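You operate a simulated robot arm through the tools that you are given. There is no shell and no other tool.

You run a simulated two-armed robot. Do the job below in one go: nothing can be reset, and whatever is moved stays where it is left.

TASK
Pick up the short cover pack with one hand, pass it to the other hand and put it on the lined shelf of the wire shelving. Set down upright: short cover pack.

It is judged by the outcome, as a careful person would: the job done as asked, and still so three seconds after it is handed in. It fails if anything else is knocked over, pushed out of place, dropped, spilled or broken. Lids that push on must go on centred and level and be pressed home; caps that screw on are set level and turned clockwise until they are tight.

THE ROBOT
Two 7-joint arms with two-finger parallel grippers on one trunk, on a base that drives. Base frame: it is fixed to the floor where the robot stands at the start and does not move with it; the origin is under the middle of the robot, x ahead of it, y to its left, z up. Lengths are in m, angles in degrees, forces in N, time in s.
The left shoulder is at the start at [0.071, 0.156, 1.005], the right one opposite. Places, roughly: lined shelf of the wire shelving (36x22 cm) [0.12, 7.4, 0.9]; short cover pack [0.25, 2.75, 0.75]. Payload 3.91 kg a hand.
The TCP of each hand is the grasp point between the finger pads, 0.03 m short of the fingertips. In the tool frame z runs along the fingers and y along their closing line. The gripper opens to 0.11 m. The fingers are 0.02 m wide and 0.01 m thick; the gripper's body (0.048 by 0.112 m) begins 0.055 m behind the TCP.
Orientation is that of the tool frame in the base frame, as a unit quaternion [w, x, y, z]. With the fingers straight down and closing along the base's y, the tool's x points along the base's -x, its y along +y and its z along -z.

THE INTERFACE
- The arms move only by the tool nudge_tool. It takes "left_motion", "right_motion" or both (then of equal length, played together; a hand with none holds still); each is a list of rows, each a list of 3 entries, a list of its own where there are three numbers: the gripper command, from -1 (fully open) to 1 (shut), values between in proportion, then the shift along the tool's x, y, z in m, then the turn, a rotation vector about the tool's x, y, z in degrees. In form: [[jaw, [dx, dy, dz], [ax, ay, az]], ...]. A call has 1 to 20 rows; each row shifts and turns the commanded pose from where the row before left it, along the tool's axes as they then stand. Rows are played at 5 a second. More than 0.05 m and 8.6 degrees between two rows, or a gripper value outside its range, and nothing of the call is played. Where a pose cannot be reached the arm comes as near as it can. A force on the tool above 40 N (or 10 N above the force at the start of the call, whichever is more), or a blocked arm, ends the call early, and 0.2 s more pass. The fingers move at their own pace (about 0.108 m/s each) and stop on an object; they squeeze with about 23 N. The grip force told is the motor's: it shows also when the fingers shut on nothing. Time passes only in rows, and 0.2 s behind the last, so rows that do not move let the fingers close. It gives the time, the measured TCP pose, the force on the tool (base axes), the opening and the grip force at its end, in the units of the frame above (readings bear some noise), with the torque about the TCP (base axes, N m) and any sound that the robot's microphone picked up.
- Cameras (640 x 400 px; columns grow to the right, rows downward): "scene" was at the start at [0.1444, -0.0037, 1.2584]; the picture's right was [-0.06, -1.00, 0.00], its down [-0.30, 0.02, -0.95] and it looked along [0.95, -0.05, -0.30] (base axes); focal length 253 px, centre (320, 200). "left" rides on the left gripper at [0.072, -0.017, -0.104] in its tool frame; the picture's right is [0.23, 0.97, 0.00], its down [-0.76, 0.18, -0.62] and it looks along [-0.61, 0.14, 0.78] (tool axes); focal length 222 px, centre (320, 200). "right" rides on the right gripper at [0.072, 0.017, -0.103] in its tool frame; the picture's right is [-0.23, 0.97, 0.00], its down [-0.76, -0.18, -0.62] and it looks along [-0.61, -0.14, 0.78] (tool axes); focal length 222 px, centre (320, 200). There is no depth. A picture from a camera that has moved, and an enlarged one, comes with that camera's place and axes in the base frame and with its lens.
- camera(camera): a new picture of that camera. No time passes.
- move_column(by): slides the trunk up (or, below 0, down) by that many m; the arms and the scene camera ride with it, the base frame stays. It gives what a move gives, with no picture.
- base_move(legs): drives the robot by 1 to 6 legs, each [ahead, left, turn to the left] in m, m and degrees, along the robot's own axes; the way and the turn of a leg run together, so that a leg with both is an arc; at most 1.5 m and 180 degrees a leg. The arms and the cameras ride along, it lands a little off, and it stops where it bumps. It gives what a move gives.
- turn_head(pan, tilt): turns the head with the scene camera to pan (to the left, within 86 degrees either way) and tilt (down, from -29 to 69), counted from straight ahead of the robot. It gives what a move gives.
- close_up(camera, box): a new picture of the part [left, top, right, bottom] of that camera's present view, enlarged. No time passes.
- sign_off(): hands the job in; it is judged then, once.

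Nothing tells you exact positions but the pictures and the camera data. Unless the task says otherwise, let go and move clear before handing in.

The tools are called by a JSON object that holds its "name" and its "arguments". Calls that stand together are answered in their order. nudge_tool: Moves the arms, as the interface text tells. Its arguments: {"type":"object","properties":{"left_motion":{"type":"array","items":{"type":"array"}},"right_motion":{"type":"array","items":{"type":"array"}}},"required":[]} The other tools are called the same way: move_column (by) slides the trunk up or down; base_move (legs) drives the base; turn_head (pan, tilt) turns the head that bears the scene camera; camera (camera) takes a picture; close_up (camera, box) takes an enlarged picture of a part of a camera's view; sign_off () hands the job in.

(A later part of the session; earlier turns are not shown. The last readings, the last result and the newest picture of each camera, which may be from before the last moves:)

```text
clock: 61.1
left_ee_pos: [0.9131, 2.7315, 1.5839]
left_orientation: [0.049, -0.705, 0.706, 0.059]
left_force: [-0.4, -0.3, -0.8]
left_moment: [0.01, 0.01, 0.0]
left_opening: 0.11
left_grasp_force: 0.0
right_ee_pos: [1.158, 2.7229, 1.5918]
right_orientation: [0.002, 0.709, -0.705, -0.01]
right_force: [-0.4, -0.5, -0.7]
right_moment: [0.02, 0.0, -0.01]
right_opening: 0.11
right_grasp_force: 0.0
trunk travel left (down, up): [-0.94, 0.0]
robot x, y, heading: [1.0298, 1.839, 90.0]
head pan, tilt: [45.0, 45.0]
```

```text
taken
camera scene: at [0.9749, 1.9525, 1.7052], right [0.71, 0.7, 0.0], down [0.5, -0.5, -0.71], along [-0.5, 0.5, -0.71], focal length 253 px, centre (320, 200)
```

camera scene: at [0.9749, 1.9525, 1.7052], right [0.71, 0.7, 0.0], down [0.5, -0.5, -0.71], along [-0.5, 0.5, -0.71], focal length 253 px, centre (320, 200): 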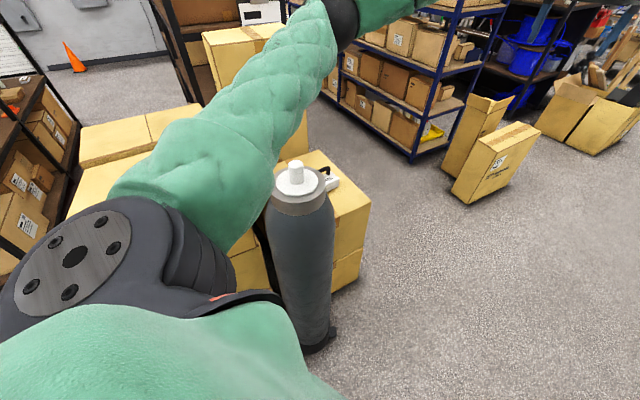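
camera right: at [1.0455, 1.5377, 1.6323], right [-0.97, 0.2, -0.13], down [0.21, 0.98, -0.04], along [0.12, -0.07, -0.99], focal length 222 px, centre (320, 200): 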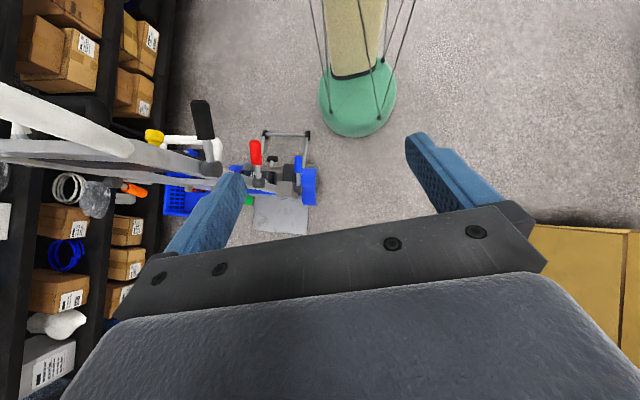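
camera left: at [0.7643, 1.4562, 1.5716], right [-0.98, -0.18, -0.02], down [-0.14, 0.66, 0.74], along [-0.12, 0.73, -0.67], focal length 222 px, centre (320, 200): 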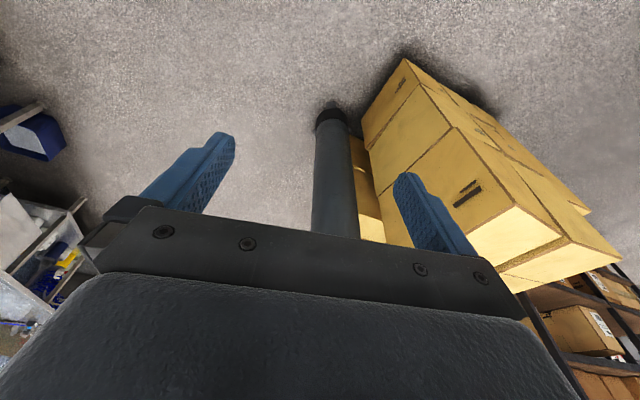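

I continue forward to y≈2.7 and look again from there.

{"name": "base_move", "arguments": {"legs": [[0.9, 0, 0]]}}

{"name": "turn_head", "arguments": {"pan": 80, "tilt": 40}}

{"name": "camera", "arguments": {"camera": "scene"}}

{"name": "turn_head", "arguments": {"pan": 20, "tilt": 30}}

{"name": "camera", "arguments": {"camera": "scene"}}

```text
clock: 65.9
left_ee_pos: [0.9074, 3.6428, 1.5864]
left_orientation: [-0.049, 0.706, -0.704, -0.059]
left_force: [0.4, -0.6, 0.7]
left_moment: [-0.02, 0.0, -0.01]
left_opening: 0.1101
left_grasp_force: 0.1
right_ee_pos: [1.152, 3.6362, 1.593]
right_orientation: [0.002, 0.712, -0.702, -0.009]
right_force: [-0.1, -0.1, -0.1]
right_moment: [0.03, 0.03, 0.0]
right_opening: 0.1098
right_grasp_force: 0.1
trunk travel left (down, up): [-0.94, 0.0]
robot x, y, heading: [1.0297, 2.7567, 90.2]
head pan, tilt: [45.0, 45.0]
```

```text
clock: 66.9
left_ee_pos: [0.9077, 3.6451, 1.5851]
left_orientation: [-0.05, 0.706, -0.704, -0.059]
left_force: [-0.6, -0.1, 0.3]
left_moment: [0.0, -0.01, -0.01]
left_opening: 0.1102
left_grasp_force: 0.1
right_ee_pos: [1.1528, 3.6374, 1.5919]
right_orientation: [0.002, 0.712, -0.702, -0.009]
right_force: [-0.5, -0.5, 0.4]
right_moment: [-0.02, 0.0, -0.01]
right_opening: 0.1102
right_grasp_force: 0.1
trunk travel left (down, up): [-0.94, 0.0]
robot x, y, heading: [1.0319, 2.7576, 90.2]
head pan, tilt: [80.0, 40.0]
```

```text
taken
camera scene: at [0.9478, 2.8223, 1.7125], right [0.17, 0.99, 0.0], down [0.63, -0.11, -0.77], along [-0.75, 0.13, -0.64], focal length 253 px, centre (320, 200)
```

scene: 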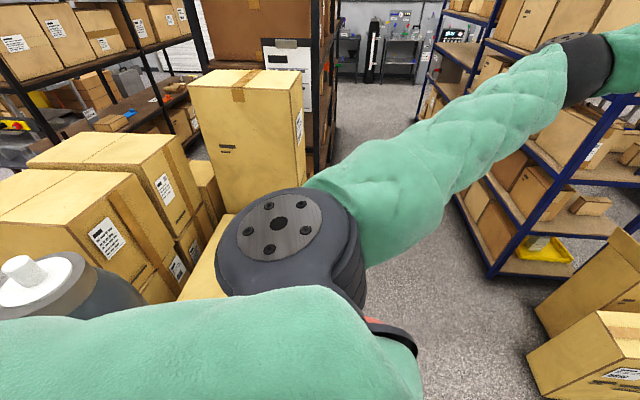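

```text
clock: 68.2
left_ee_pos: [0.9054, 3.6443, 1.5855]
left_orientation: [-0.049, 0.706, -0.704, -0.059]
left_force: [-0.2, 0.5, -0.1]
left_moment: [-0.02, -0.02, -0.02]
left_opening: 0.11
left_grasp_force: 0.1
right_ee_pos: [1.1518, 3.6358, 1.5912]
right_orientation: [0.001, 0.712, -0.702, -0.01]
right_force: [-0.1, -1.1, 0.0]
right_moment: [0.07, 0.02, 0.03]
right_opening: 0.1099
right_grasp_force: 0.0
trunk travel left (down, up): [-0.94, 0.0]
robot x, y, heading: [1.0331, 2.7534, 90.2]
head pan, tilt: [20.0, 30.0]
```

```text
taken
camera scene: at [1.0003, 2.8925, 1.7279], right [0.94, 0.35, 0.0], down [0.17, -0.47, -0.87], along [-0.3, 0.81, -0.5], focal length 253 px, centre (320, 200)
```

scene: 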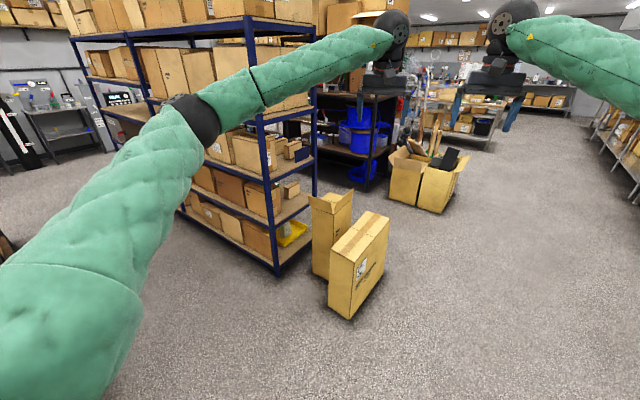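

Nothing tall is in the sweep ahead. I pull the hands in slightly and turn left to face the pack.

{"name": "nudge_tool", "arguments": {"left_motion": [[-1, [0.04, 0.02, 0], [0, 0, 0]], [-1, [0.04, 0.02, 0], [0, 0, 0]], [-1, [0.04, 0.02, 0], [0, 0, 0]], [-1, [0.04, 0.02, 0], [0, 0, 0]]], "right_motion": [[-1, [0.04, -0.02, 0], [0, 0, 0]], [-1, [0.04, -0.02, 0], [0, 0, 0]], [-1, [0.04, -0.02, 0], [0, 0, 0]], [-1, [0.04, -0.02, 0], [0, 0, 0]]]}}

{"name": "base_move", "arguments": {"legs": [[0, 0, 90]]}}

{"name": "turn_head", "arguments": {"pan": 0, "tilt": 45}}

{"name": "camera", "arguments": {"camera": "scene"}}

{"name": "camera", "arguments": {"camera": "left"}}

{"name": "camera", "arguments": {"camera": "right"}}

```text
clock: 69.2
left_ee_pos: [0.8286, 3.4811, 1.563]
left_orientation: [-0.051, 0.706, -0.704, -0.06]
left_force: [0.4, -1.4, -0.1]
left_moment: [0.04, -0.02, -0.02]
left_opening: 0.1101
left_grasp_force: 0.0
right_ee_pos: [1.2355, 3.4718, 1.5933]
right_orientation: [0.0, 0.712, -0.702, -0.01]
right_force: [0.0, -0.2, 0.0]
right_moment: [0.06, 0.0, -0.01]
right_opening: 0.1099
right_grasp_force: 0.0
trunk travel left (down, up): [-0.94, 0.0]
robot x, y, heading: [1.032, 2.7501, 90.2]
head pan, tilt: [20.0, 30.0]
```

```text
clock: 73.4
left_ee_pos: [0.302, 2.5499, 1.5604]
left_orientation: [0.008, 0.997, 0.004, -0.077]
left_force: [-0.8, -0.5, 0.2]
left_moment: [0.02, 0.03, -0.02]
left_opening: 0.1099
left_grasp_force: 0.1
right_ee_pos: [0.3094, 2.9568, 1.5916]
right_orientation: [0.008, 1.0, 0.008, -0.005]
right_force: [-0.3, -0.6, 0.8]
right_moment: [-0.02, -0.03, 0.0]
right_opening: 0.1101
right_grasp_force: 0.1
trunk travel left (down, up): [-0.94, 0.0]
robot x, y, heading: [1.0323, 2.7579, -179.9]
head pan, tilt: [20.0, 30.0]
```

```text
clock: 74.2
left_ee_pos: [0.3022, 2.5485, 1.5603]
left_orientation: [0.008, 0.997, 0.003, -0.077]
left_force: [-0.6, 1.2, -0.3]
left_moment: [-0.02, 0.02, 0.03]
left_opening: 0.1098
left_grasp_force: 0.0
right_ee_pos: [0.3101, 2.956, 1.5909]
right_orientation: [0.008, 1.0, 0.007, -0.005]
right_force: [-1.0, 0.7, 0.4]
right_moment: [0.0, -0.05, 0.02]
right_opening: 0.1097
right_grasp_force: 0.0
trunk travel left (down, up): [-0.94, 0.0]
robot x, y, heading: [1.0318, 2.7553, -179.9]
head pan, tilt: [0.0, 45.0]
```

```text
taken
camera scene: at [0.8993, 2.7553, 1.7053], right [-0.01, 1.0, 0.0], down [0.71, 0.0, -0.71], along [-0.71, 0.0, -0.71], focal length 253 px, centre (320, 200)
```

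scene: 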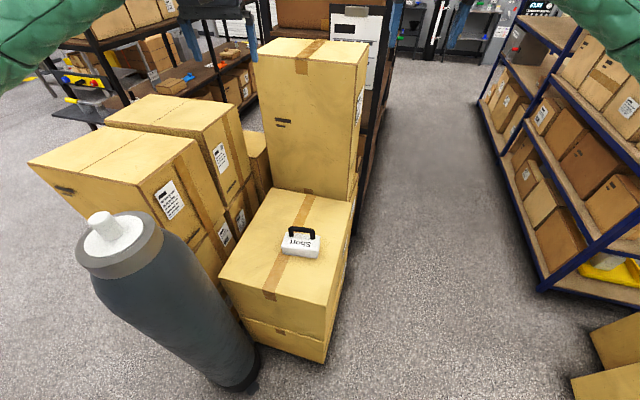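

```text
taken
camera left: at [0.3877, 2.5684, 1.6518], right [0.23, -0.97, -0.02], down [-0.66, -0.17, 0.73], along [-0.72, -0.16, -0.68], focal length 222 px, centre (320, 200)
```

left: 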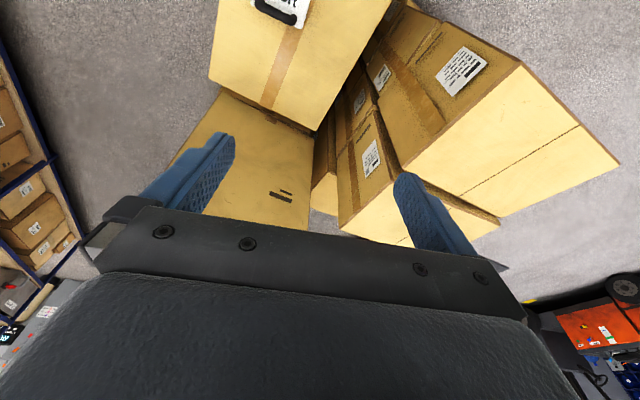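

```text
taken
camera right: at [0.3832, 2.9422, 1.694], right [-0.21, -0.98, 0.02], down [-0.76, 0.18, 0.63], along [-0.62, 0.12, -0.78], focal length 222 px, centre (320, 200)
```

right: 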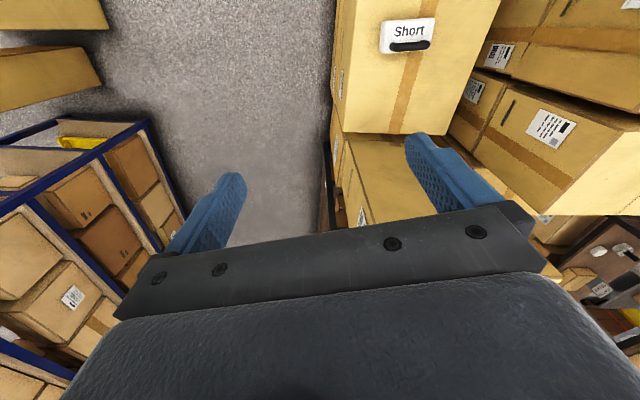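

I can see the pack on the carton. I zoom in to get its size, orientation and handle.

{"name": "close_up", "arguments": {"camera": "scene", "box": [260, 210, 340, 260]}}

{"name": "close_up", "arguments": {"camera": "right", "box": [360, 0, 456, 60]}}

{"name": "close_up", "arguments": {"camera": "left", "box": [232, 0, 328, 60]}}

```text
8.00 times, centred on (300, 235) of scene
camera zoom: at [0.8993, 2.7553, 1.7053], right [-0.01, 1.0, 0.0], down [0.71, 0.0, -0.71], along [-0.71, 0.0, -0.71], focal length 2023 px, centre (480, -80)
```

zoom: 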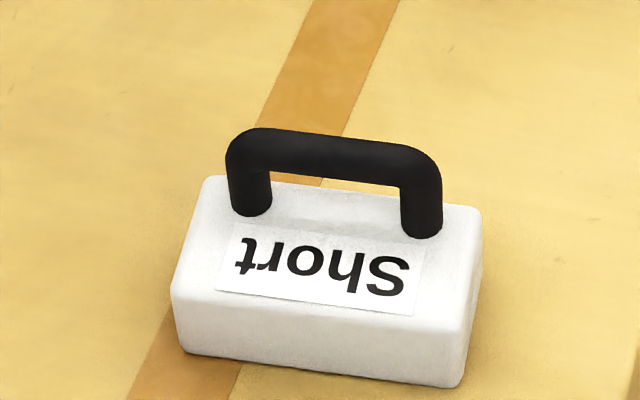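

```text
6.67 times, centred on (408, 30) of right
camera zoom: at [0.3832, 2.9422, 1.694], right [-0.21, -0.98, 0.02], down [-0.76, 0.18, 0.63], along [-0.62, 0.12, -0.78], focal length 1481 px, centre (-267, 1333)
```

zoom: 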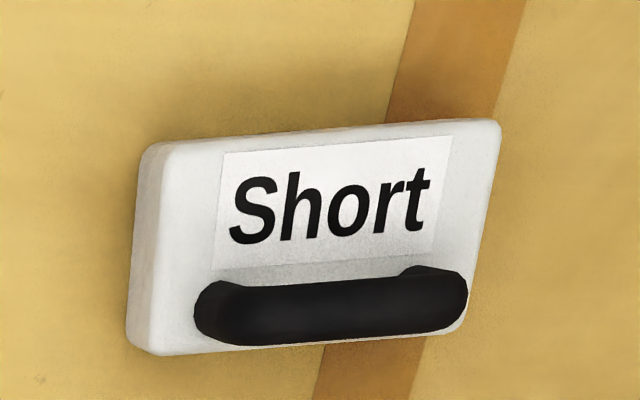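

```text
6.67 times, centred on (280, 30) of left
camera zoom: at [0.3877, 2.5684, 1.6518], right [0.23, -0.97, -0.02], down [-0.66, -0.17, 0.73], along [-0.72, -0.16, -0.68], focal length 1481 px, centre (587, 1333)
```

zoom: 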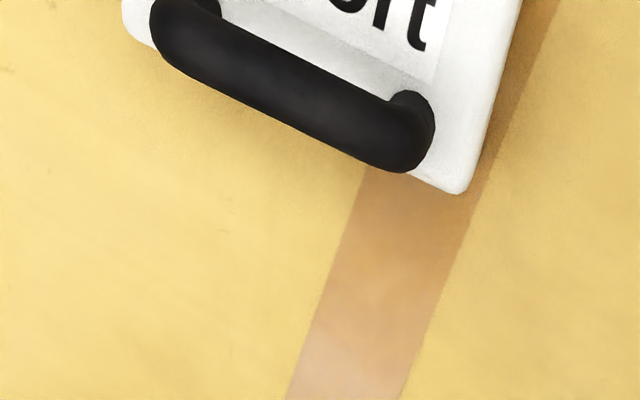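

The pack is a flat white block about 14 x 8 x 4.5 cm, with a bar handle standing along its far edge near (0.27, 2.69, 0.93). Before choosing grasps I look down the aisle at the target shelf.

{"name": "turn_head", "arguments": {"pan": -80, "tilt": 10}}

{"name": "camera", "arguments": {"camera": "scene"}}

{"name": "close_up", "arguments": {"camera": "scene", "box": [200, 130, 360, 230]}}

```text
clock: 75.8
left_ee_pos: [0.3022, 2.5496, 1.5604]
left_orientation: [0.008, 0.997, 0.003, -0.076]
left_force: [-1.3, -0.3, 0.0]
left_moment: [0.0, -0.04, 0.03]
left_opening: 0.1101
left_grasp_force: 0.0
right_ee_pos: [0.3111, 2.9557, 1.5917]
right_orientation: [0.008, 1.0, 0.009, -0.005]
right_force: [0.4, -0.1, 0.4]
right_moment: [-0.01, -0.02, 0.01]
right_opening: 0.1099
right_grasp_force: 0.1
trunk travel left (down, up): [-0.94, 0.0]
robot x, y, heading: [1.0313, 2.7517, -180.1]
head pan, tilt: [-80.0, 10.0]
```

```text
taken
camera scene: at [0.9639, 2.8477, 1.7602], right [0.98, 0.18, 0.0], down [0.03, -0.17, -0.98], along [-0.18, 0.97, -0.17], focal length 253 px, centre (320, 200)
```

scene: 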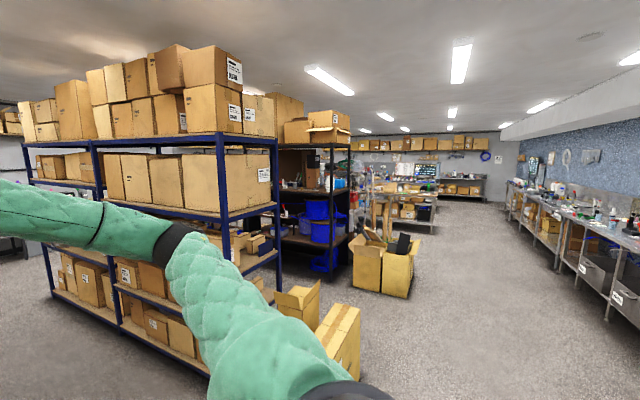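

```text
4.00 times, centred on (280, 180) of scene
camera zoom: at [0.9639, 2.8477, 1.7602], right [0.98, 0.18, 0.0], down [0.03, -0.17, -0.98], along [-0.18, 0.97, -0.17], focal length 1012 px, centre (480, 280)
```

zoom: 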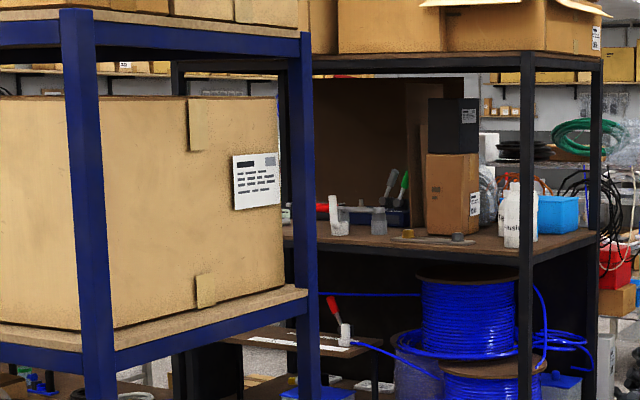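

{"name": "close_up", "arguments": {"camera": "scene", "box": [320, 150, 448, 230]}}

```text
5.00 times, centred on (384, 190) of scene
camera zoom: at [0.9639, 2.8477, 1.7602], right [0.98, 0.18, 0.0], down [0.03, -0.17, -0.98], along [-0.18, 0.97, -0.17], focal length 1265 px, centre (0, 250)
```

zoom: 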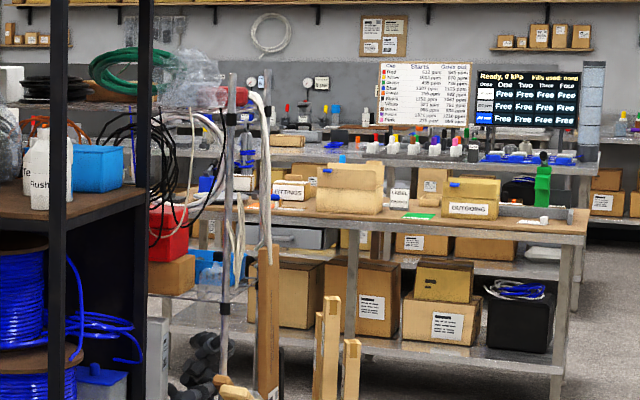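

The target shelf is partly hidden from here and I'll inspect it on arrival. To keep the left elbow away from the gas cylinder, I move to about (1.05, 3.1) and face the pack at an angle.

{"name": "base_move", "arguments": {"legs": [[0, -0.35, 0], [0, 0, 28]]}}

{"name": "turn_head", "arguments": {"pan": 0, "tilt": 45}}

{"name": "camera", "arguments": {"camera": "scene"}}

{"name": "camera", "arguments": {"camera": "right"}}

{"name": "camera", "arguments": {"camera": "left"}}

```text
clock: 79.5
left_ee_pos: [0.4808, 2.5826, 1.5615]
left_orientation: [0.025, 0.967, 0.243, -0.072]
left_force: [-0.1, 0.0, 0.7]
left_moment: [-0.02, 0.02, -0.02]
left_opening: 0.1099
left_grasp_force: 0.0
right_ee_pos: [0.298, 2.9443, 1.59]
right_orientation: [0.01, 0.968, 0.249, -0.003]
right_force: [-0.1, 0.5, 0.5]
right_moment: [-0.02, -0.02, -0.01]
right_opening: 0.1101
right_grasp_force: 0.1
trunk travel left (down, up): [-0.94, 0.0]
robot x, y, heading: [1.0282, 3.1053, -151.6]
head pan, tilt: [-80.0, 10.0]
```

```text
clock: 81.0
left_ee_pos: [0.4815, 2.5816, 1.5604]
left_orientation: [0.026, 0.967, 0.244, -0.073]
left_force: [0.0, -0.3, 0.1]
left_moment: [0.0, 0.01, -0.01]
left_opening: 0.1099
left_grasp_force: 0.0
right_ee_pos: [0.2976, 2.945, 1.591]
right_orientation: [0.009, 0.969, 0.249, -0.003]
right_force: [0.4, -0.1, 0.2]
right_moment: [0.01, 0.04, 0.01]
right_opening: 0.1102
right_grasp_force: 0.2
trunk travel left (down, up): [-0.94, 0.0]
robot x, y, heading: [1.0316, 3.1032, -151.8]
head pan, tilt: [0.0, 45.0]
```

```text
taken
camera scene: at [0.9138, 3.0437, 1.7053], right [-0.47, 0.88, 0.0], down [0.62, 0.33, -0.71], along [-0.62, -0.33, -0.71], focal length 253 px, centre (320, 200)
```

scene: 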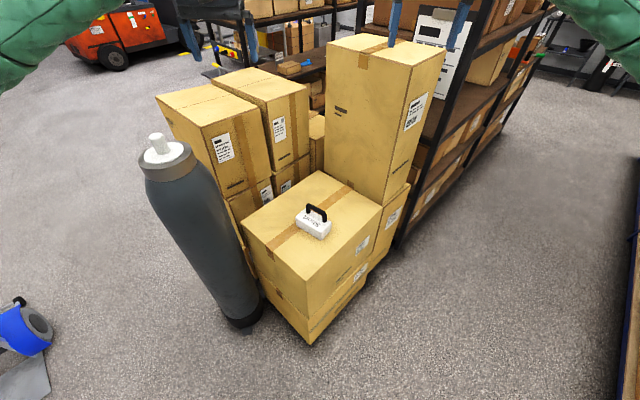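

```text
taken
camera right: at [0.3692, 2.9672, 1.694], right [0.27, -0.96, 0.02], down [-0.75, -0.2, 0.63], along [-0.6, -0.18, -0.78], focal length 222 px, centre (320, 200)
```

right: 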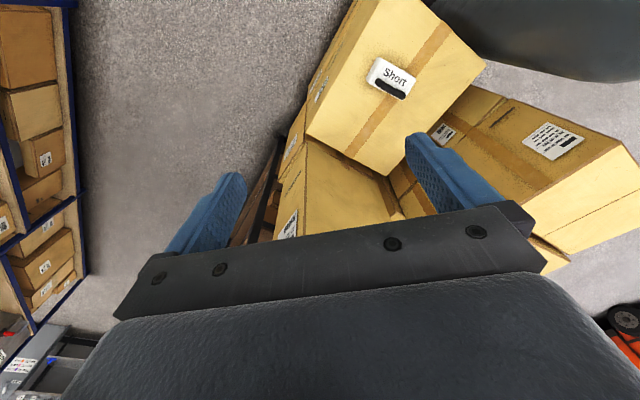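

```text
taken
camera left: at [0.5484, 2.6394, 1.6518], right [0.66, -0.75, -0.02], down [-0.5, -0.46, 0.73], along [-0.56, -0.47, -0.68], focal length 222 px, centre (320, 200)
```

left: 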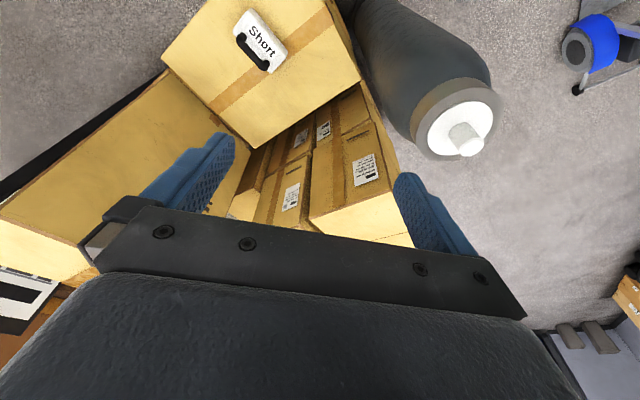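

I take zoomed views from all three cameras to triangulate the pack.

{"name": "close_up", "arguments": {"camera": "scene", "box": [280, 190, 344, 230]}}

{"name": "close_up", "arguments": {"camera": "right", "box": [352, 50, 432, 100]}}

{"name": "close_up", "arguments": {"camera": "left", "box": [216, 0, 312, 60]}}

```text
10.00 times, centred on (312, 210) of scene
camera zoom: at [0.9138, 3.0437, 1.7053], right [-0.47, 0.88, 0.0], down [0.62, 0.33, -0.71], along [-0.62, -0.33, -0.71], focal length 2529 px, centre (400, 100)
```

zoom: 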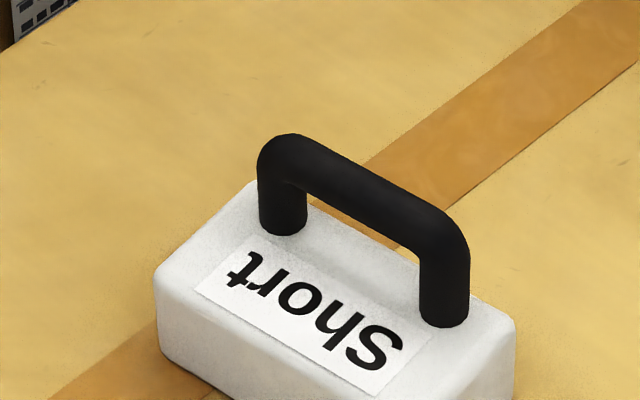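

```text
8.00 times, centred on (392, 75) of right
camera zoom: at [0.3692, 2.9672, 1.694], right [0.27, -0.96, 0.02], down [-0.75, -0.2, 0.63], along [-0.6, -0.18, -0.78], focal length 1777 px, centre (-256, 1200)
```

zoom: 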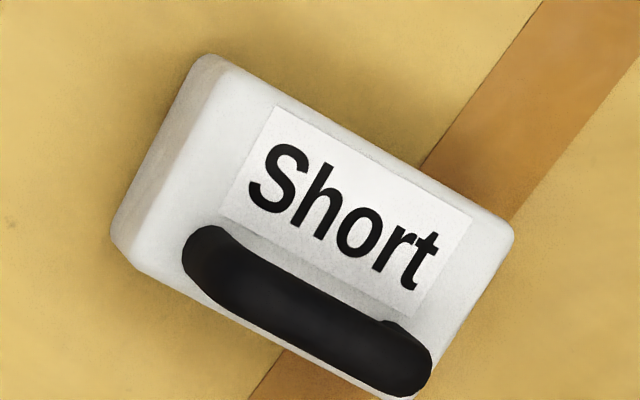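

```text
6.67 times, centred on (264, 30) of left
camera zoom: at [0.5484, 2.6394, 1.6518], right [0.66, -0.75, -0.02], down [-0.5, -0.46, 0.73], along [-0.56, -0.47, -0.68], focal length 1481 px, centre (693, 1333)
```

zoom: 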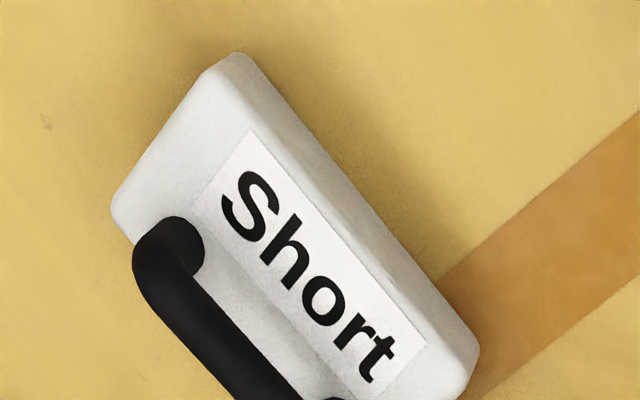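

Triangulated: pack centre ≈ (0.29, 2.68), base z ≈ 0.81, top ≈ 0.856, and the bar handle centred at (0.267, 2.685, 0.902). The right hand will take the pack by its near "S" end, so I lower the trunk, draw the left hand back and orient the right hand.

{"name": "nudge_tool", "arguments": {"left_motion": [[-1, [0.04, 0, -0.02], [0, 4.5, 0]], [-1, [0.04, 0, -0.02], [0, 4.5, 0]], [-1, [0.04, 0, -0.02], [0, 0, 0]], [-1, [0.03, 0, 0], [0, 0, 0]], [-1, [0, 0, 0], [0, 0, 0]], [-1, [0, 0, 0], [0, 0, 0]], [-1, [0, 0, 0], [0, 0, 0]]], "right_motion": [[-1, [0, 0, 0], [0, 0, -7.7]], [-1, [0, 0, 0], [0, 0, -7.7]], [-1, [0, 0, 0], [0, 0, -7.7]], [-1, [0, 0, 0], [0, 0, -7.7]], [-1, [0, 0, 0], [0, 0, -7.7]], [-1, [0, 0, 0], [0, 0, -7.7]], [-1, [0, 0, 0], [0, 0, -7.7]]]}}

{"name": "nudge_tool", "arguments": {"right_motion": [[-1, [0, 0, 0], [0, -7.5, 0]], [-1, [0, 0, 0], [0, -7.5, 0]], [-1, [0, 0, 0], [0, -7.5, 0]], [-1, [0, 0, 0], [0, -7.5, 0]]]}}

{"name": "move_column", "arguments": {"by": -0.25}}

{"name": "camera", "arguments": {"camera": "scene"}}

{"name": "camera", "arguments": {"camera": "right"}}

```text
clock: 82.6
left_ee_pos: [0.616, 2.6563, 1.6113]
left_orientation: [0.007, 0.97, 0.245, 0.004]
left_force: [-0.3, -0.5, 0.7]
left_moment: [0.04, -0.02, -0.02]
left_opening: 0.1099
left_grasp_force: 0.2
right_ee_pos: [0.299, 2.9463, 1.5904]
right_orientation: [0.007, 0.749, 0.662, -0.007]
right_force: [-0.3, 0.5, -0.2]
right_moment: [0.02, -0.01, 0.01]
right_opening: 0.1102
right_grasp_force: 0.2
trunk travel left (down, up): [-0.94, 0.0]
robot x, y, heading: [1.0259, 3.1076, -151.9]
head pan, tilt: [0.0, 45.0]
```

```text
clock: 83.6
left_ee_pos: [0.6128, 2.6556, 1.6106]
left_orientation: [0.006, 0.97, 0.244, 0.004]
left_force: [-0.4, -0.3, 0.3]
left_moment: [-0.01, 0.0, 0.02]
left_opening: 0.1102
left_grasp_force: 0.0
right_ee_pos: [0.2966, 2.9457, 1.5901]
right_orientation: [0.179, 0.724, 0.635, -0.202]
right_force: [0.1, 0.7, -0.2]
right_moment: [0.01, -0.02, 0.0]
right_opening: 0.1101
right_grasp_force: 0.0
trunk travel left (down, up): [-0.94, 0.0]
robot x, y, heading: [1.033, 3.1031, -151.8]
head pan, tilt: [0.0, 45.0]
```

```text
clock: 86.2
left_ee_pos: [0.6169, 2.6565, 1.3629]
left_orientation: [0.006, 0.97, 0.245, 0.003]
left_force: [0.4, 0.3, 0.0]
left_moment: [0.0, 0.0, 0.01]
left_opening: 0.1099
left_grasp_force: 0.1
right_ee_pos: [0.2991, 2.9463, 1.3401]
right_orientation: [0.178, 0.724, 0.636, -0.201]
right_force: [0.2, -0.4, -0.2]
right_moment: [-0.01, 0.01, 0.02]
right_opening: 0.1102
right_grasp_force: 0.1
trunk travel left (down, up): [-0.69, 0.25]
robot x, y, heading: [1.0277, 3.1078, -151.7]
head pan, tilt: [0.0, 45.0]
```

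```text
taken
camera scene: at [0.9141, 3.044, 1.4554], right [-0.47, 0.88, 0.0], down [0.62, 0.33, -0.71], along [-0.62, -0.33, -0.71], focal length 253 px, centre (320, 200)
```

scene: 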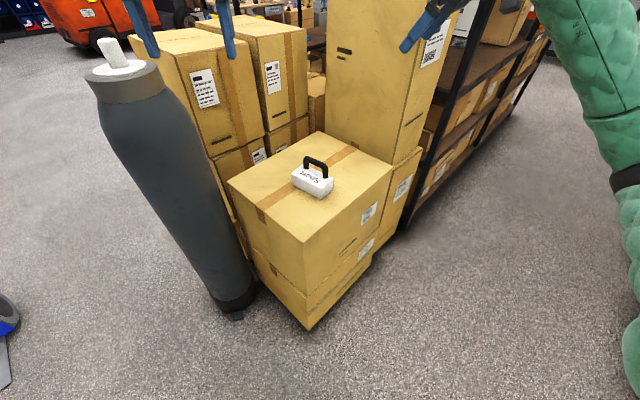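

```text
taken
camera right: at [0.3297, 3.0579, 1.3923], right [0.94, -0.32, 0.12], down [-0.22, -0.3, 0.93], along [-0.26, -0.9, -0.36], focal length 222 px, centre (320, 200)
```

right: 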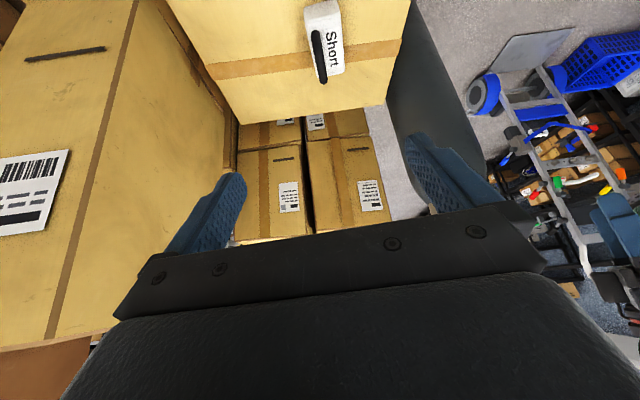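

The right hand orientation is as intended. I bring it down to a pre-grasp point about 12 cm from the "S" end and check.

{"name": "nudge_tool", "arguments": {"right_motion": [[-1, [0.0076, 0.0029, 0.0462], [0, 0, 0]], [-1, [0.0076, 0.0029, 0.0462], [0, 0, 0]], [-1, [0.0076, 0.0029, 0.0462], [0, 0, 0]], [-1, [0.0076, 0.0029, 0.0462], [0, 0, 0]], [-1, [0.0076, 0.0029, 0.0462], [0, 0, 0]], [-1, [0.0076, 0.0029, 0.0462], [0, 0, 0]], [-1, [0.0076, 0.0029, 0.0462], [0, 0, 0]], [-1, [0.0076, 0.0029, 0.0462], [0, 0, 0]], [-1, [0.0076, 0.0029, 0.0462], [0, 0, 0]]]}}

{"name": "camera", "arguments": {"camera": "right"}}

{"name": "close_up", "arguments": {"camera": "scene", "box": [240, 100, 432, 220]}}

{"name": "camera", "arguments": {"camera": "left"}}

```text
clock: 88.2
left_ee_pos: [0.6153, 2.6561, 1.3596]
left_orientation: [0.006, 0.97, 0.244, 0.003]
left_force: [-0.1, 0.0, 0.4]
left_moment: [0.0, -0.01, -0.01]
left_opening: 0.11
left_grasp_force: 0.1
right_ee_pos: [0.304, 2.7878, 0.9472]
right_orientation: [0.178, 0.724, 0.636, -0.2]
right_force: [0.5, 0.1, 0.0]
right_moment: [-0.01, 0.0, 0.0]
right_opening: 0.11
right_grasp_force: 0.0
trunk travel left (down, up): [-0.69, 0.25]
robot x, y, heading: [1.0301, 3.105, -151.8]
head pan, tilt: [0.0, 45.0]
```

```text
taken
camera right: at [0.3356, 2.899, 0.9995], right [0.94, -0.32, 0.12], down [-0.22, -0.3, 0.93], along [-0.26, -0.9, -0.36], focal length 222 px, centre (320, 200)
```

right: 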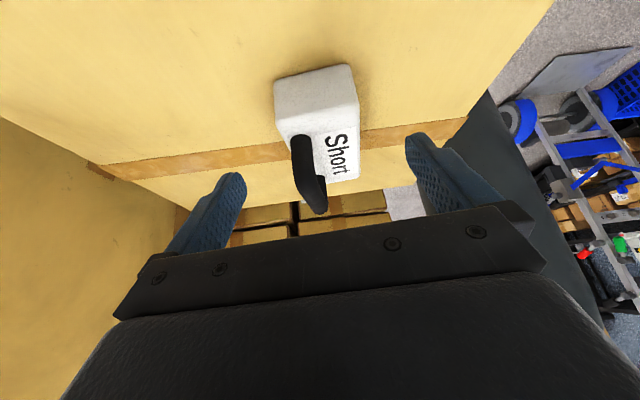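

```text
3.33 times, centred on (336, 160) of scene
camera zoom: at [0.9132, 3.0433, 1.4552], right [-0.47, 0.88, 0.0], down [0.62, 0.33, -0.71], along [-0.62, -0.33, -0.71], focal length 843 px, centre (267, 333)
```

zoom: 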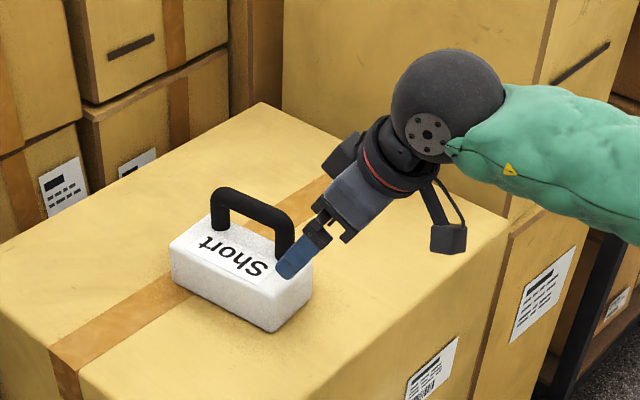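

```text
taken
camera left: at [0.6688, 2.7057, 1.4643], right [0.66, -0.75, 0.01], down [-0.59, -0.51, 0.62], along [-0.46, -0.42, -0.78], focal length 222 px, centre (320, 200)
```

left: 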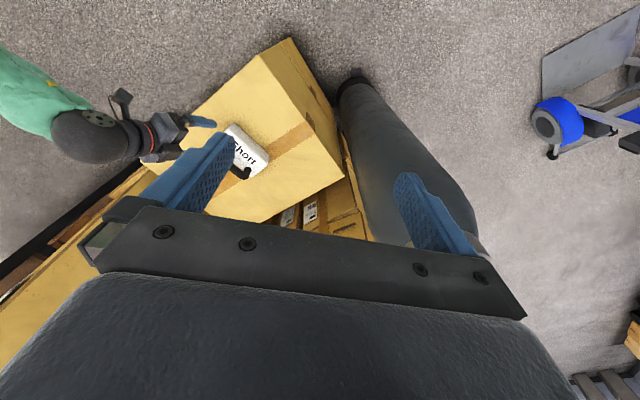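

The pack's end projects exactly where predicted, centred between the fingers. I advance onto it and close.

{"name": "nudge_tool", "arguments": {"right_motion": [[-1, [0.0007, 0.0005, 0.0384], [0, 0, 0]], [-1, [0.0007, 0.0005, 0.0384], [0, 0, 0]], [-1, [0.0007, 0.0005, 0.0384], [0, 0, 0]]]}}

{"name": "camera", "arguments": {"camera": "right"}}

{"name": "close_up", "arguments": {"camera": "scene", "box": [272, 130, 368, 190]}}

```text
clock: 89.0
left_ee_pos: [0.6156, 2.6556, 1.361]
left_orientation: [0.005, 0.97, 0.244, 0.003]
left_force: [0.7, -0.4, 0.1]
left_moment: [0.06, -0.03, -0.03]
left_opening: 0.1101
left_grasp_force: 0.1
right_ee_pos: [0.2989, 2.7289, 0.8479]
right_orientation: [0.177, 0.725, 0.635, -0.201]
right_force: [-1.4, 0.0, 0.4]
right_moment: [-0.01, 0.0, -0.01]
right_opening: 0.1101
right_grasp_force: 0.0
trunk travel left (down, up): [-0.69, 0.25]
robot x, y, heading: [1.0314, 3.1042, -151.7]
head pan, tilt: [0.0, 45.0]
```

```text
taken
camera right: at [0.3304, 2.8408, 0.8999], right [0.94, -0.32, 0.12], down [-0.22, -0.3, 0.93], along [-0.26, -0.9, -0.36], focal length 222 px, centre (320, 200)
```

right: 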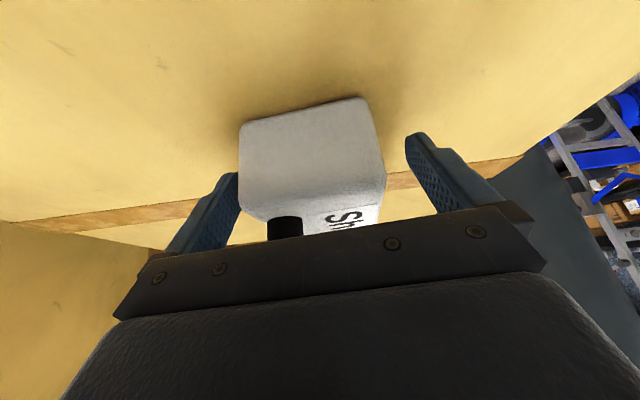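

```text
6.67 times, centred on (320, 160) of scene
camera zoom: at [0.9136, 3.0431, 1.4553], right [-0.47, 0.88, 0.0], down [0.62, 0.33, -0.71], along [-0.62, -0.33, -0.71], focal length 1686 px, centre (320, 467)
```

zoom: 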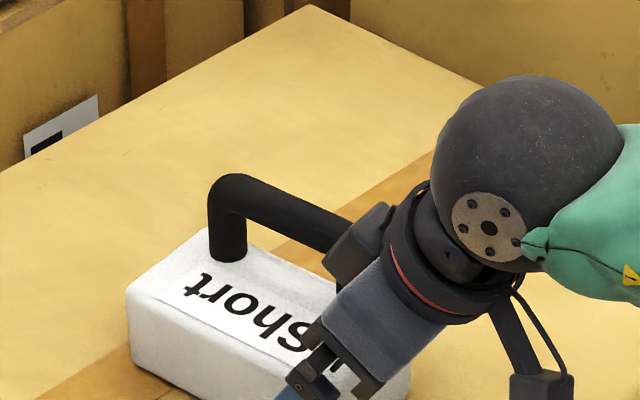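

Fingers straddle the end with the handle clear of the palm. I close, let the grip settle, then lift a little.

{"name": "nudge_tool", "arguments": {"right_motion": [[1, [0, 0, 0], [0, 0, 0]], [1, [0, 0, 0], [0, 0, 0]], [1, [0, 0, 0], [0, 0, 0]], [1, [0, 0, 0], [0, 0, 0]]]}}

{"name": "camera", "arguments": {"camera": "right"}}

```text
clock: 90.0
left_ee_pos: [0.6157, 2.6557, 1.3611]
left_orientation: [0.007, 0.97, 0.244, 0.004]
left_force: [-0.5, -0.9, 0.4]
left_moment: [-0.01, -0.01, 0.0]
left_opening: 0.11
left_grasp_force: 0.0
right_ee_pos: [0.2999, 2.7296, 0.8478]
right_orientation: [0.178, 0.724, 0.636, -0.201]
right_force: [0.3, -0.8, 0.7]
right_moment: [-0.29, 0.2, 0.04]
right_opening: 0.0797
right_grasp_force: 23.2
trunk travel left (down, up): [-0.69, 0.25]
robot x, y, heading: [1.0314, 3.1053, -151.7]
head pan, tilt: [0.0, 45.0]
```

```text
taken
camera right: at [0.331, 2.8409, 0.9003], right [0.94, -0.32, 0.12], down [-0.22, -0.3, 0.93], along [-0.26, -0.9, -0.36], focal length 222 px, centre (320, 200)
```

right: 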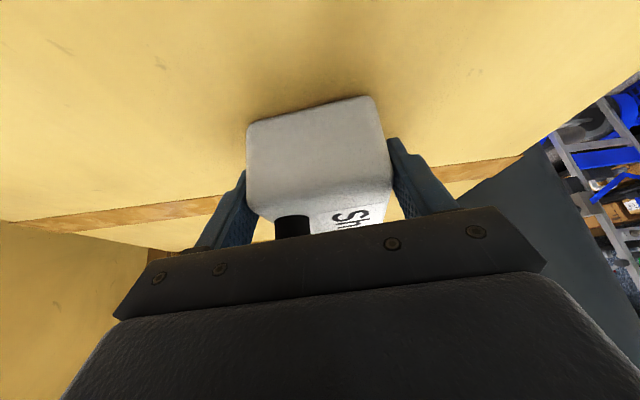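

Gripped at 0.08 m opening. I lift vertically and check for slip.

{"name": "nudge_tool", "arguments": {"right_motion": [[1, [-0.0103, 0, -0.0171], [0, 0, 0]], [1, [-0.0155, 0, -0.0257], [0, 0, 0]], [1, [-0.0207, 0, -0.0343], [0, 0, 0]], [1, [-0.0207, 0, -0.0343], [0, 0, 0]], [1, [0, 0, 0], [0, 0, 0]]]}}

{"name": "camera", "arguments": {"camera": "right"}}

{"name": "close_up", "arguments": {"camera": "scene", "box": [240, 60, 432, 180]}}

```text
clock: 91.2
left_ee_pos: [0.615, 2.6554, 1.3611]
left_orientation: [0.007, 0.97, 0.244, 0.003]
left_force: [0.1, 0.1, -0.1]
left_moment: [-0.02, -0.04, 0.01]
left_opening: 0.1101
left_grasp_force: 0.1
right_ee_pos: [0.2986, 2.7295, 0.977]
right_orientation: [0.178, 0.724, 0.636, -0.201]
right_force: [-0.7, -0.2, -3.8]
right_moment: [0.18, 0.03, 0.0]
right_opening: 0.0221
right_grasp_force: 23.6
trunk travel left (down, up): [-0.69, 0.25]
robot x, y, heading: [1.0306, 3.1037, -152.1]
head pan, tilt: [0.0, 45.0]
```

```text
taken
camera right: at [0.3298, 2.8419, 1.0293], right [0.94, -0.32, 0.12], down [-0.22, -0.3, 0.93], along [-0.26, -0.9, -0.36], focal length 222 px, centre (320, 200)
```

right: 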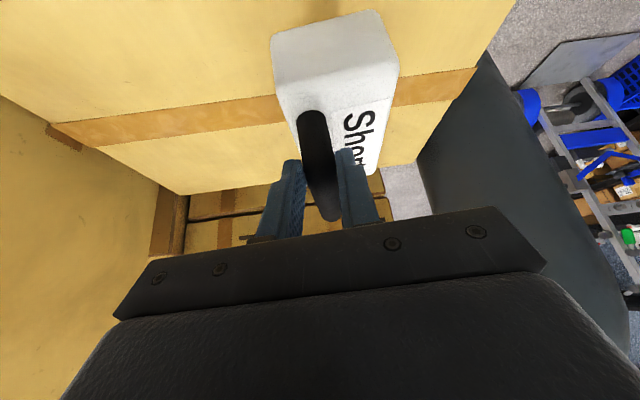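

```text
3.33 times, centred on (336, 120) of scene
camera zoom: at [0.9131, 3.0436, 1.4551], right [-0.47, 0.88, 0.0], down [0.62, 0.33, -0.71], along [-0.62, -0.33, -0.71], focal length 843 px, centre (267, 467)
```

zoom: 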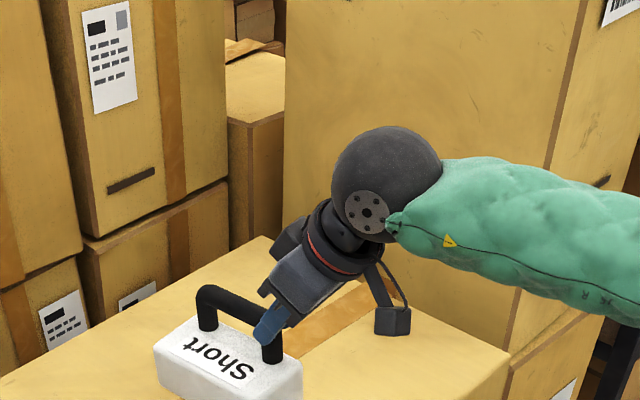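

The body grip slid off, but the fingers then closed on the handle's "S" end, and the pack is now hanging from it. I look closely at how it is held.

{"name": "close_up", "arguments": {"camera": "right", "box": [220, 0, 444, 240]}}

{"name": "close_up", "arguments": {"camera": "scene", "box": [280, 130, 344, 190]}}

{"name": "camera", "arguments": {"camera": "left"}}

```text
1.67 times, centred on (332, 120) of right
camera zoom: at [0.3298, 2.8419, 1.0293], right [0.94, -0.32, 0.12], down [-0.22, -0.3, 0.93], along [-0.26, -0.9, -0.36], focal length 370 px, centre (300, 333)
```

zoom: 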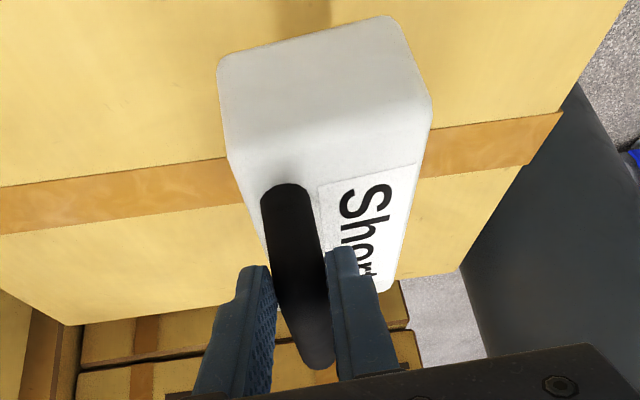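

```text
6.67 times, centred on (312, 160) of scene
camera zoom: at [0.9131, 3.0436, 1.4551], right [-0.47, 0.88, 0.0], down [0.62, 0.33, -0.71], along [-0.62, -0.33, -0.71], focal length 1686 px, centre (373, 467)
```

zoom: 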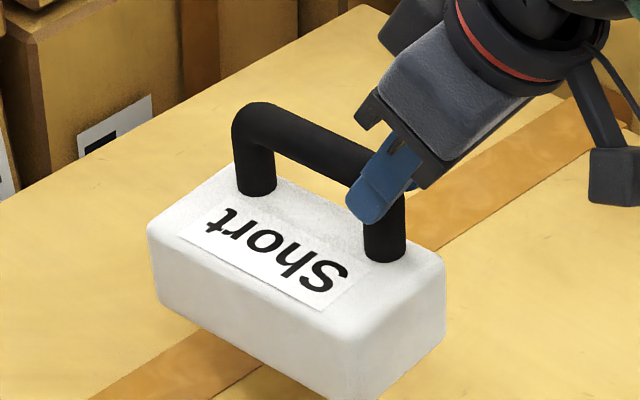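

```text
taken
camera left: at [0.6688, 2.7059, 1.4643], right [0.66, -0.75, 0.01], down [-0.59, -0.51, 0.62], along [-0.46, -0.42, -0.78], focal length 222 px, centre (320, 200)
```

left: 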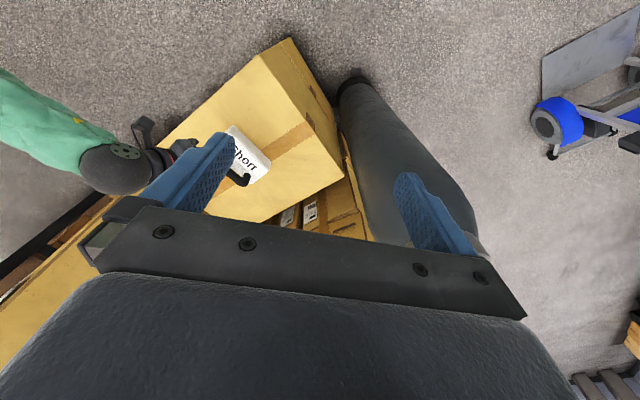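

The bar is held well between the fingers just inside the "S" leg, and the pack hangs level. I lift higher slowly, turn it so the bar lies crosswise to the robot, and bring it back toward me.

{"name": "nudge_tool", "arguments": {"right_motion": [[1, [-0.0129, 0, -0.0214], [0, 0, 0]], [1, [-0.0129, 0, -0.0214], [0, 0, 0]], [1, [-0.0129, 0, -0.0214], [0, 0, 0]], [1, [-0.0129, 0, -0.0214], [0, 0, 0]], [1, [0, 0, 0], [-2, 0, -3.3]], [1, [0, 0, 0], [-2, 0, -3.3]], [1, [0, 0, 0], [-2, 0, -3.3]], [1, [0, 0, 0], [-2, 0, -3.3]], [1, [0, 0, 0], [-2, 0, -3.3]], [1, [0, 0, 0], [-2, 0, -3.3]], [1, [0, 0, 0], [-2, 0, -3.3]], [1, [0, 0, 0], [-2, 0, -3.3]], [1, [0, 0, 0], [-2, 0, -3.3]]]}}

{"name": "camera", "arguments": {"camera": "right"}}

{"name": "camera", "arguments": {"camera": "scene"}}

```text
clock: 94.0
left_ee_pos: [0.6146, 2.6557, 1.3609]
left_orientation: [0.006, 0.97, 0.245, 0.003]
left_force: [0.3, 0.2, -0.4]
left_moment: [-0.01, 0.0, -0.01]
left_opening: 0.1099
left_grasp_force: 0.1
right_ee_pos: [0.2982, 2.7296, 1.0797]
right_orientation: [0.185, 0.702, 0.66, -0.194]
right_force: [0.0, -0.1, -3.1]
right_moment: [0.19, 0.05, 0.0]
right_opening: 0.0218
right_grasp_force: 22.9
right hand out of reach, approached as far as the arm can: row 6, 7, 8, 9, 10, 11, 12, 13
trunk travel left (down, up): [-0.69, 0.25]
robot x, y, heading: [1.0311, 3.104, -151.9]
head pan, tilt: [0.0, 45.0]
```

```text
taken
camera right: at [0.3227, 2.8435, 1.131], right [0.96, -0.25, 0.12], down [-0.2, -0.32, 0.93], along [-0.2, -0.91, -0.36], focal length 222 px, centre (320, 200)
```

right: 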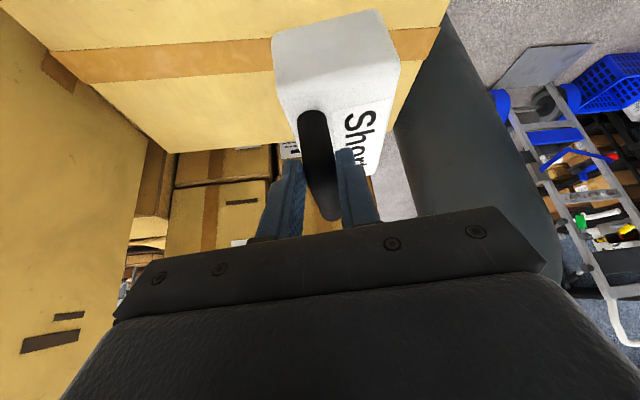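

```text
taken
camera scene: at [0.9137, 3.0437, 1.4552], right [-0.47, 0.88, 0.0], down [0.62, 0.33, -0.71], along [-0.62, -0.33, -0.71], focal length 253 px, centre (320, 200)
```

scene: 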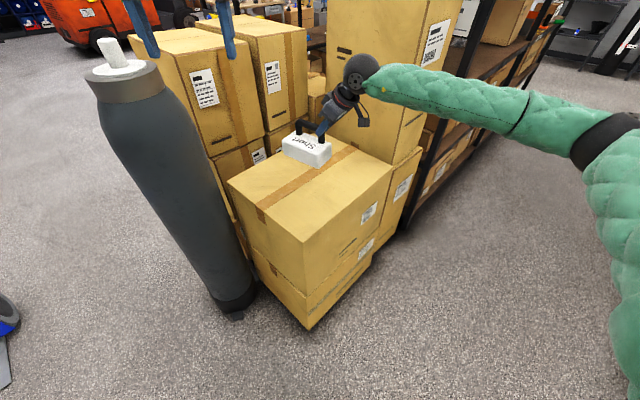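

The wrist's yaw limit is reached but the hold is steady (weight ≈3–4 N). I bring the pack back and up a bit to a handover spot.

{"name": "nudge_tool", "arguments": {"right_motion": [[1, [0.0005, 0.0204, -0.0236], [0, 0, 0]], [1, [0.0005, 0.0204, -0.0236], [0, 0, 0]], [1, [0.0005, 0.0204, -0.0236], [0, 0, 0]], [1, [0.0005, 0.0204, -0.0236], [0, 0, 0]], [1, [0.0005, 0.0204, -0.0236], [0, 0, 0]], [1, [0, 0, 0], [0, 0, 0]]]}}

{"name": "turn_head", "arguments": {"pan": 0, "tilt": 35}}

{"name": "camera", "arguments": {"camera": "scene"}}

{"name": "close_up", "arguments": {"camera": "scene", "box": [260, 130, 388, 210]}}

```text
clock: 95.4
left_ee_pos: [0.6147, 2.6556, 1.3604]
left_orientation: [0.007, 0.97, 0.244, 0.003]
left_force: [-0.4, -0.5, 0.9]
left_moment: [0.01, 0.01, -0.01]
left_opening: 0.11
left_grasp_force: 0.1
right_ee_pos: [0.4045, 2.7861, 1.1783]
right_orientation: [0.184, 0.703, 0.659, -0.194]
right_force: [-1.3, -0.3, -3.4]
right_moment: [0.19, 0.01, -0.01]
right_opening: 0.0219
right_grasp_force: 22.5
trunk travel left (down, up): [-0.69, 0.25]
robot x, y, heading: [1.0272, 3.1051, -151.7]
head pan, tilt: [0.0, 45.0]
```

```text
clock: 96.1
left_ee_pos: [0.6148, 2.6561, 1.3613]
left_orientation: [0.006, 0.97, 0.243, 0.002]
left_force: [0.2, 0.9, 0.0]
left_moment: [0.01, 0.0, 0.0]
left_opening: 0.1098
left_grasp_force: 0.1
right_ee_pos: [0.4052, 2.7857, 1.1796]
right_orientation: [0.185, 0.703, 0.659, -0.194]
right_force: [0.2, 0.0, -2.4]
right_moment: [0.21, 0.02, 0.03]
right_opening: 0.0219
right_grasp_force: 23.3
trunk travel left (down, up): [-0.69, 0.25]
robot x, y, heading: [1.0318, 3.1074, -152.0]
head pan, tilt: [0.0, 35.0]
```

```text
taken
camera scene: at [0.9079, 3.0406, 1.47], right [-0.47, 0.88, 0.0], down [0.51, 0.27, -0.82], along [-0.72, -0.39, -0.57], focal length 253 px, centre (320, 200)
```

scene: 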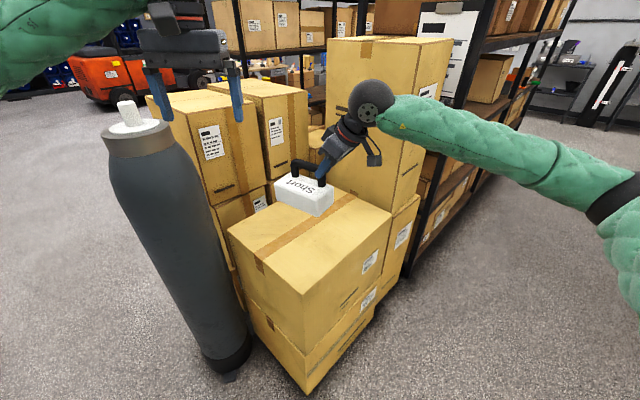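

```text
5.00 times, centred on (324, 170) of scene
camera zoom: at [0.9079, 3.0406, 1.47], right [-0.47, 0.88, 0.0], down [0.51, 0.27, -0.82], along [-0.72, -0.39, -0.57], focal length 1265 px, centre (300, 350)
```

zoom: 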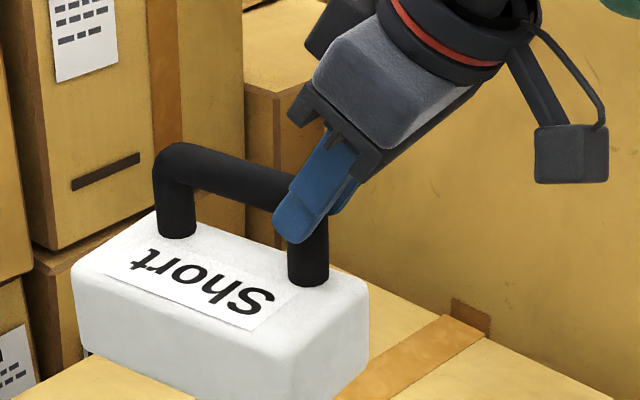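

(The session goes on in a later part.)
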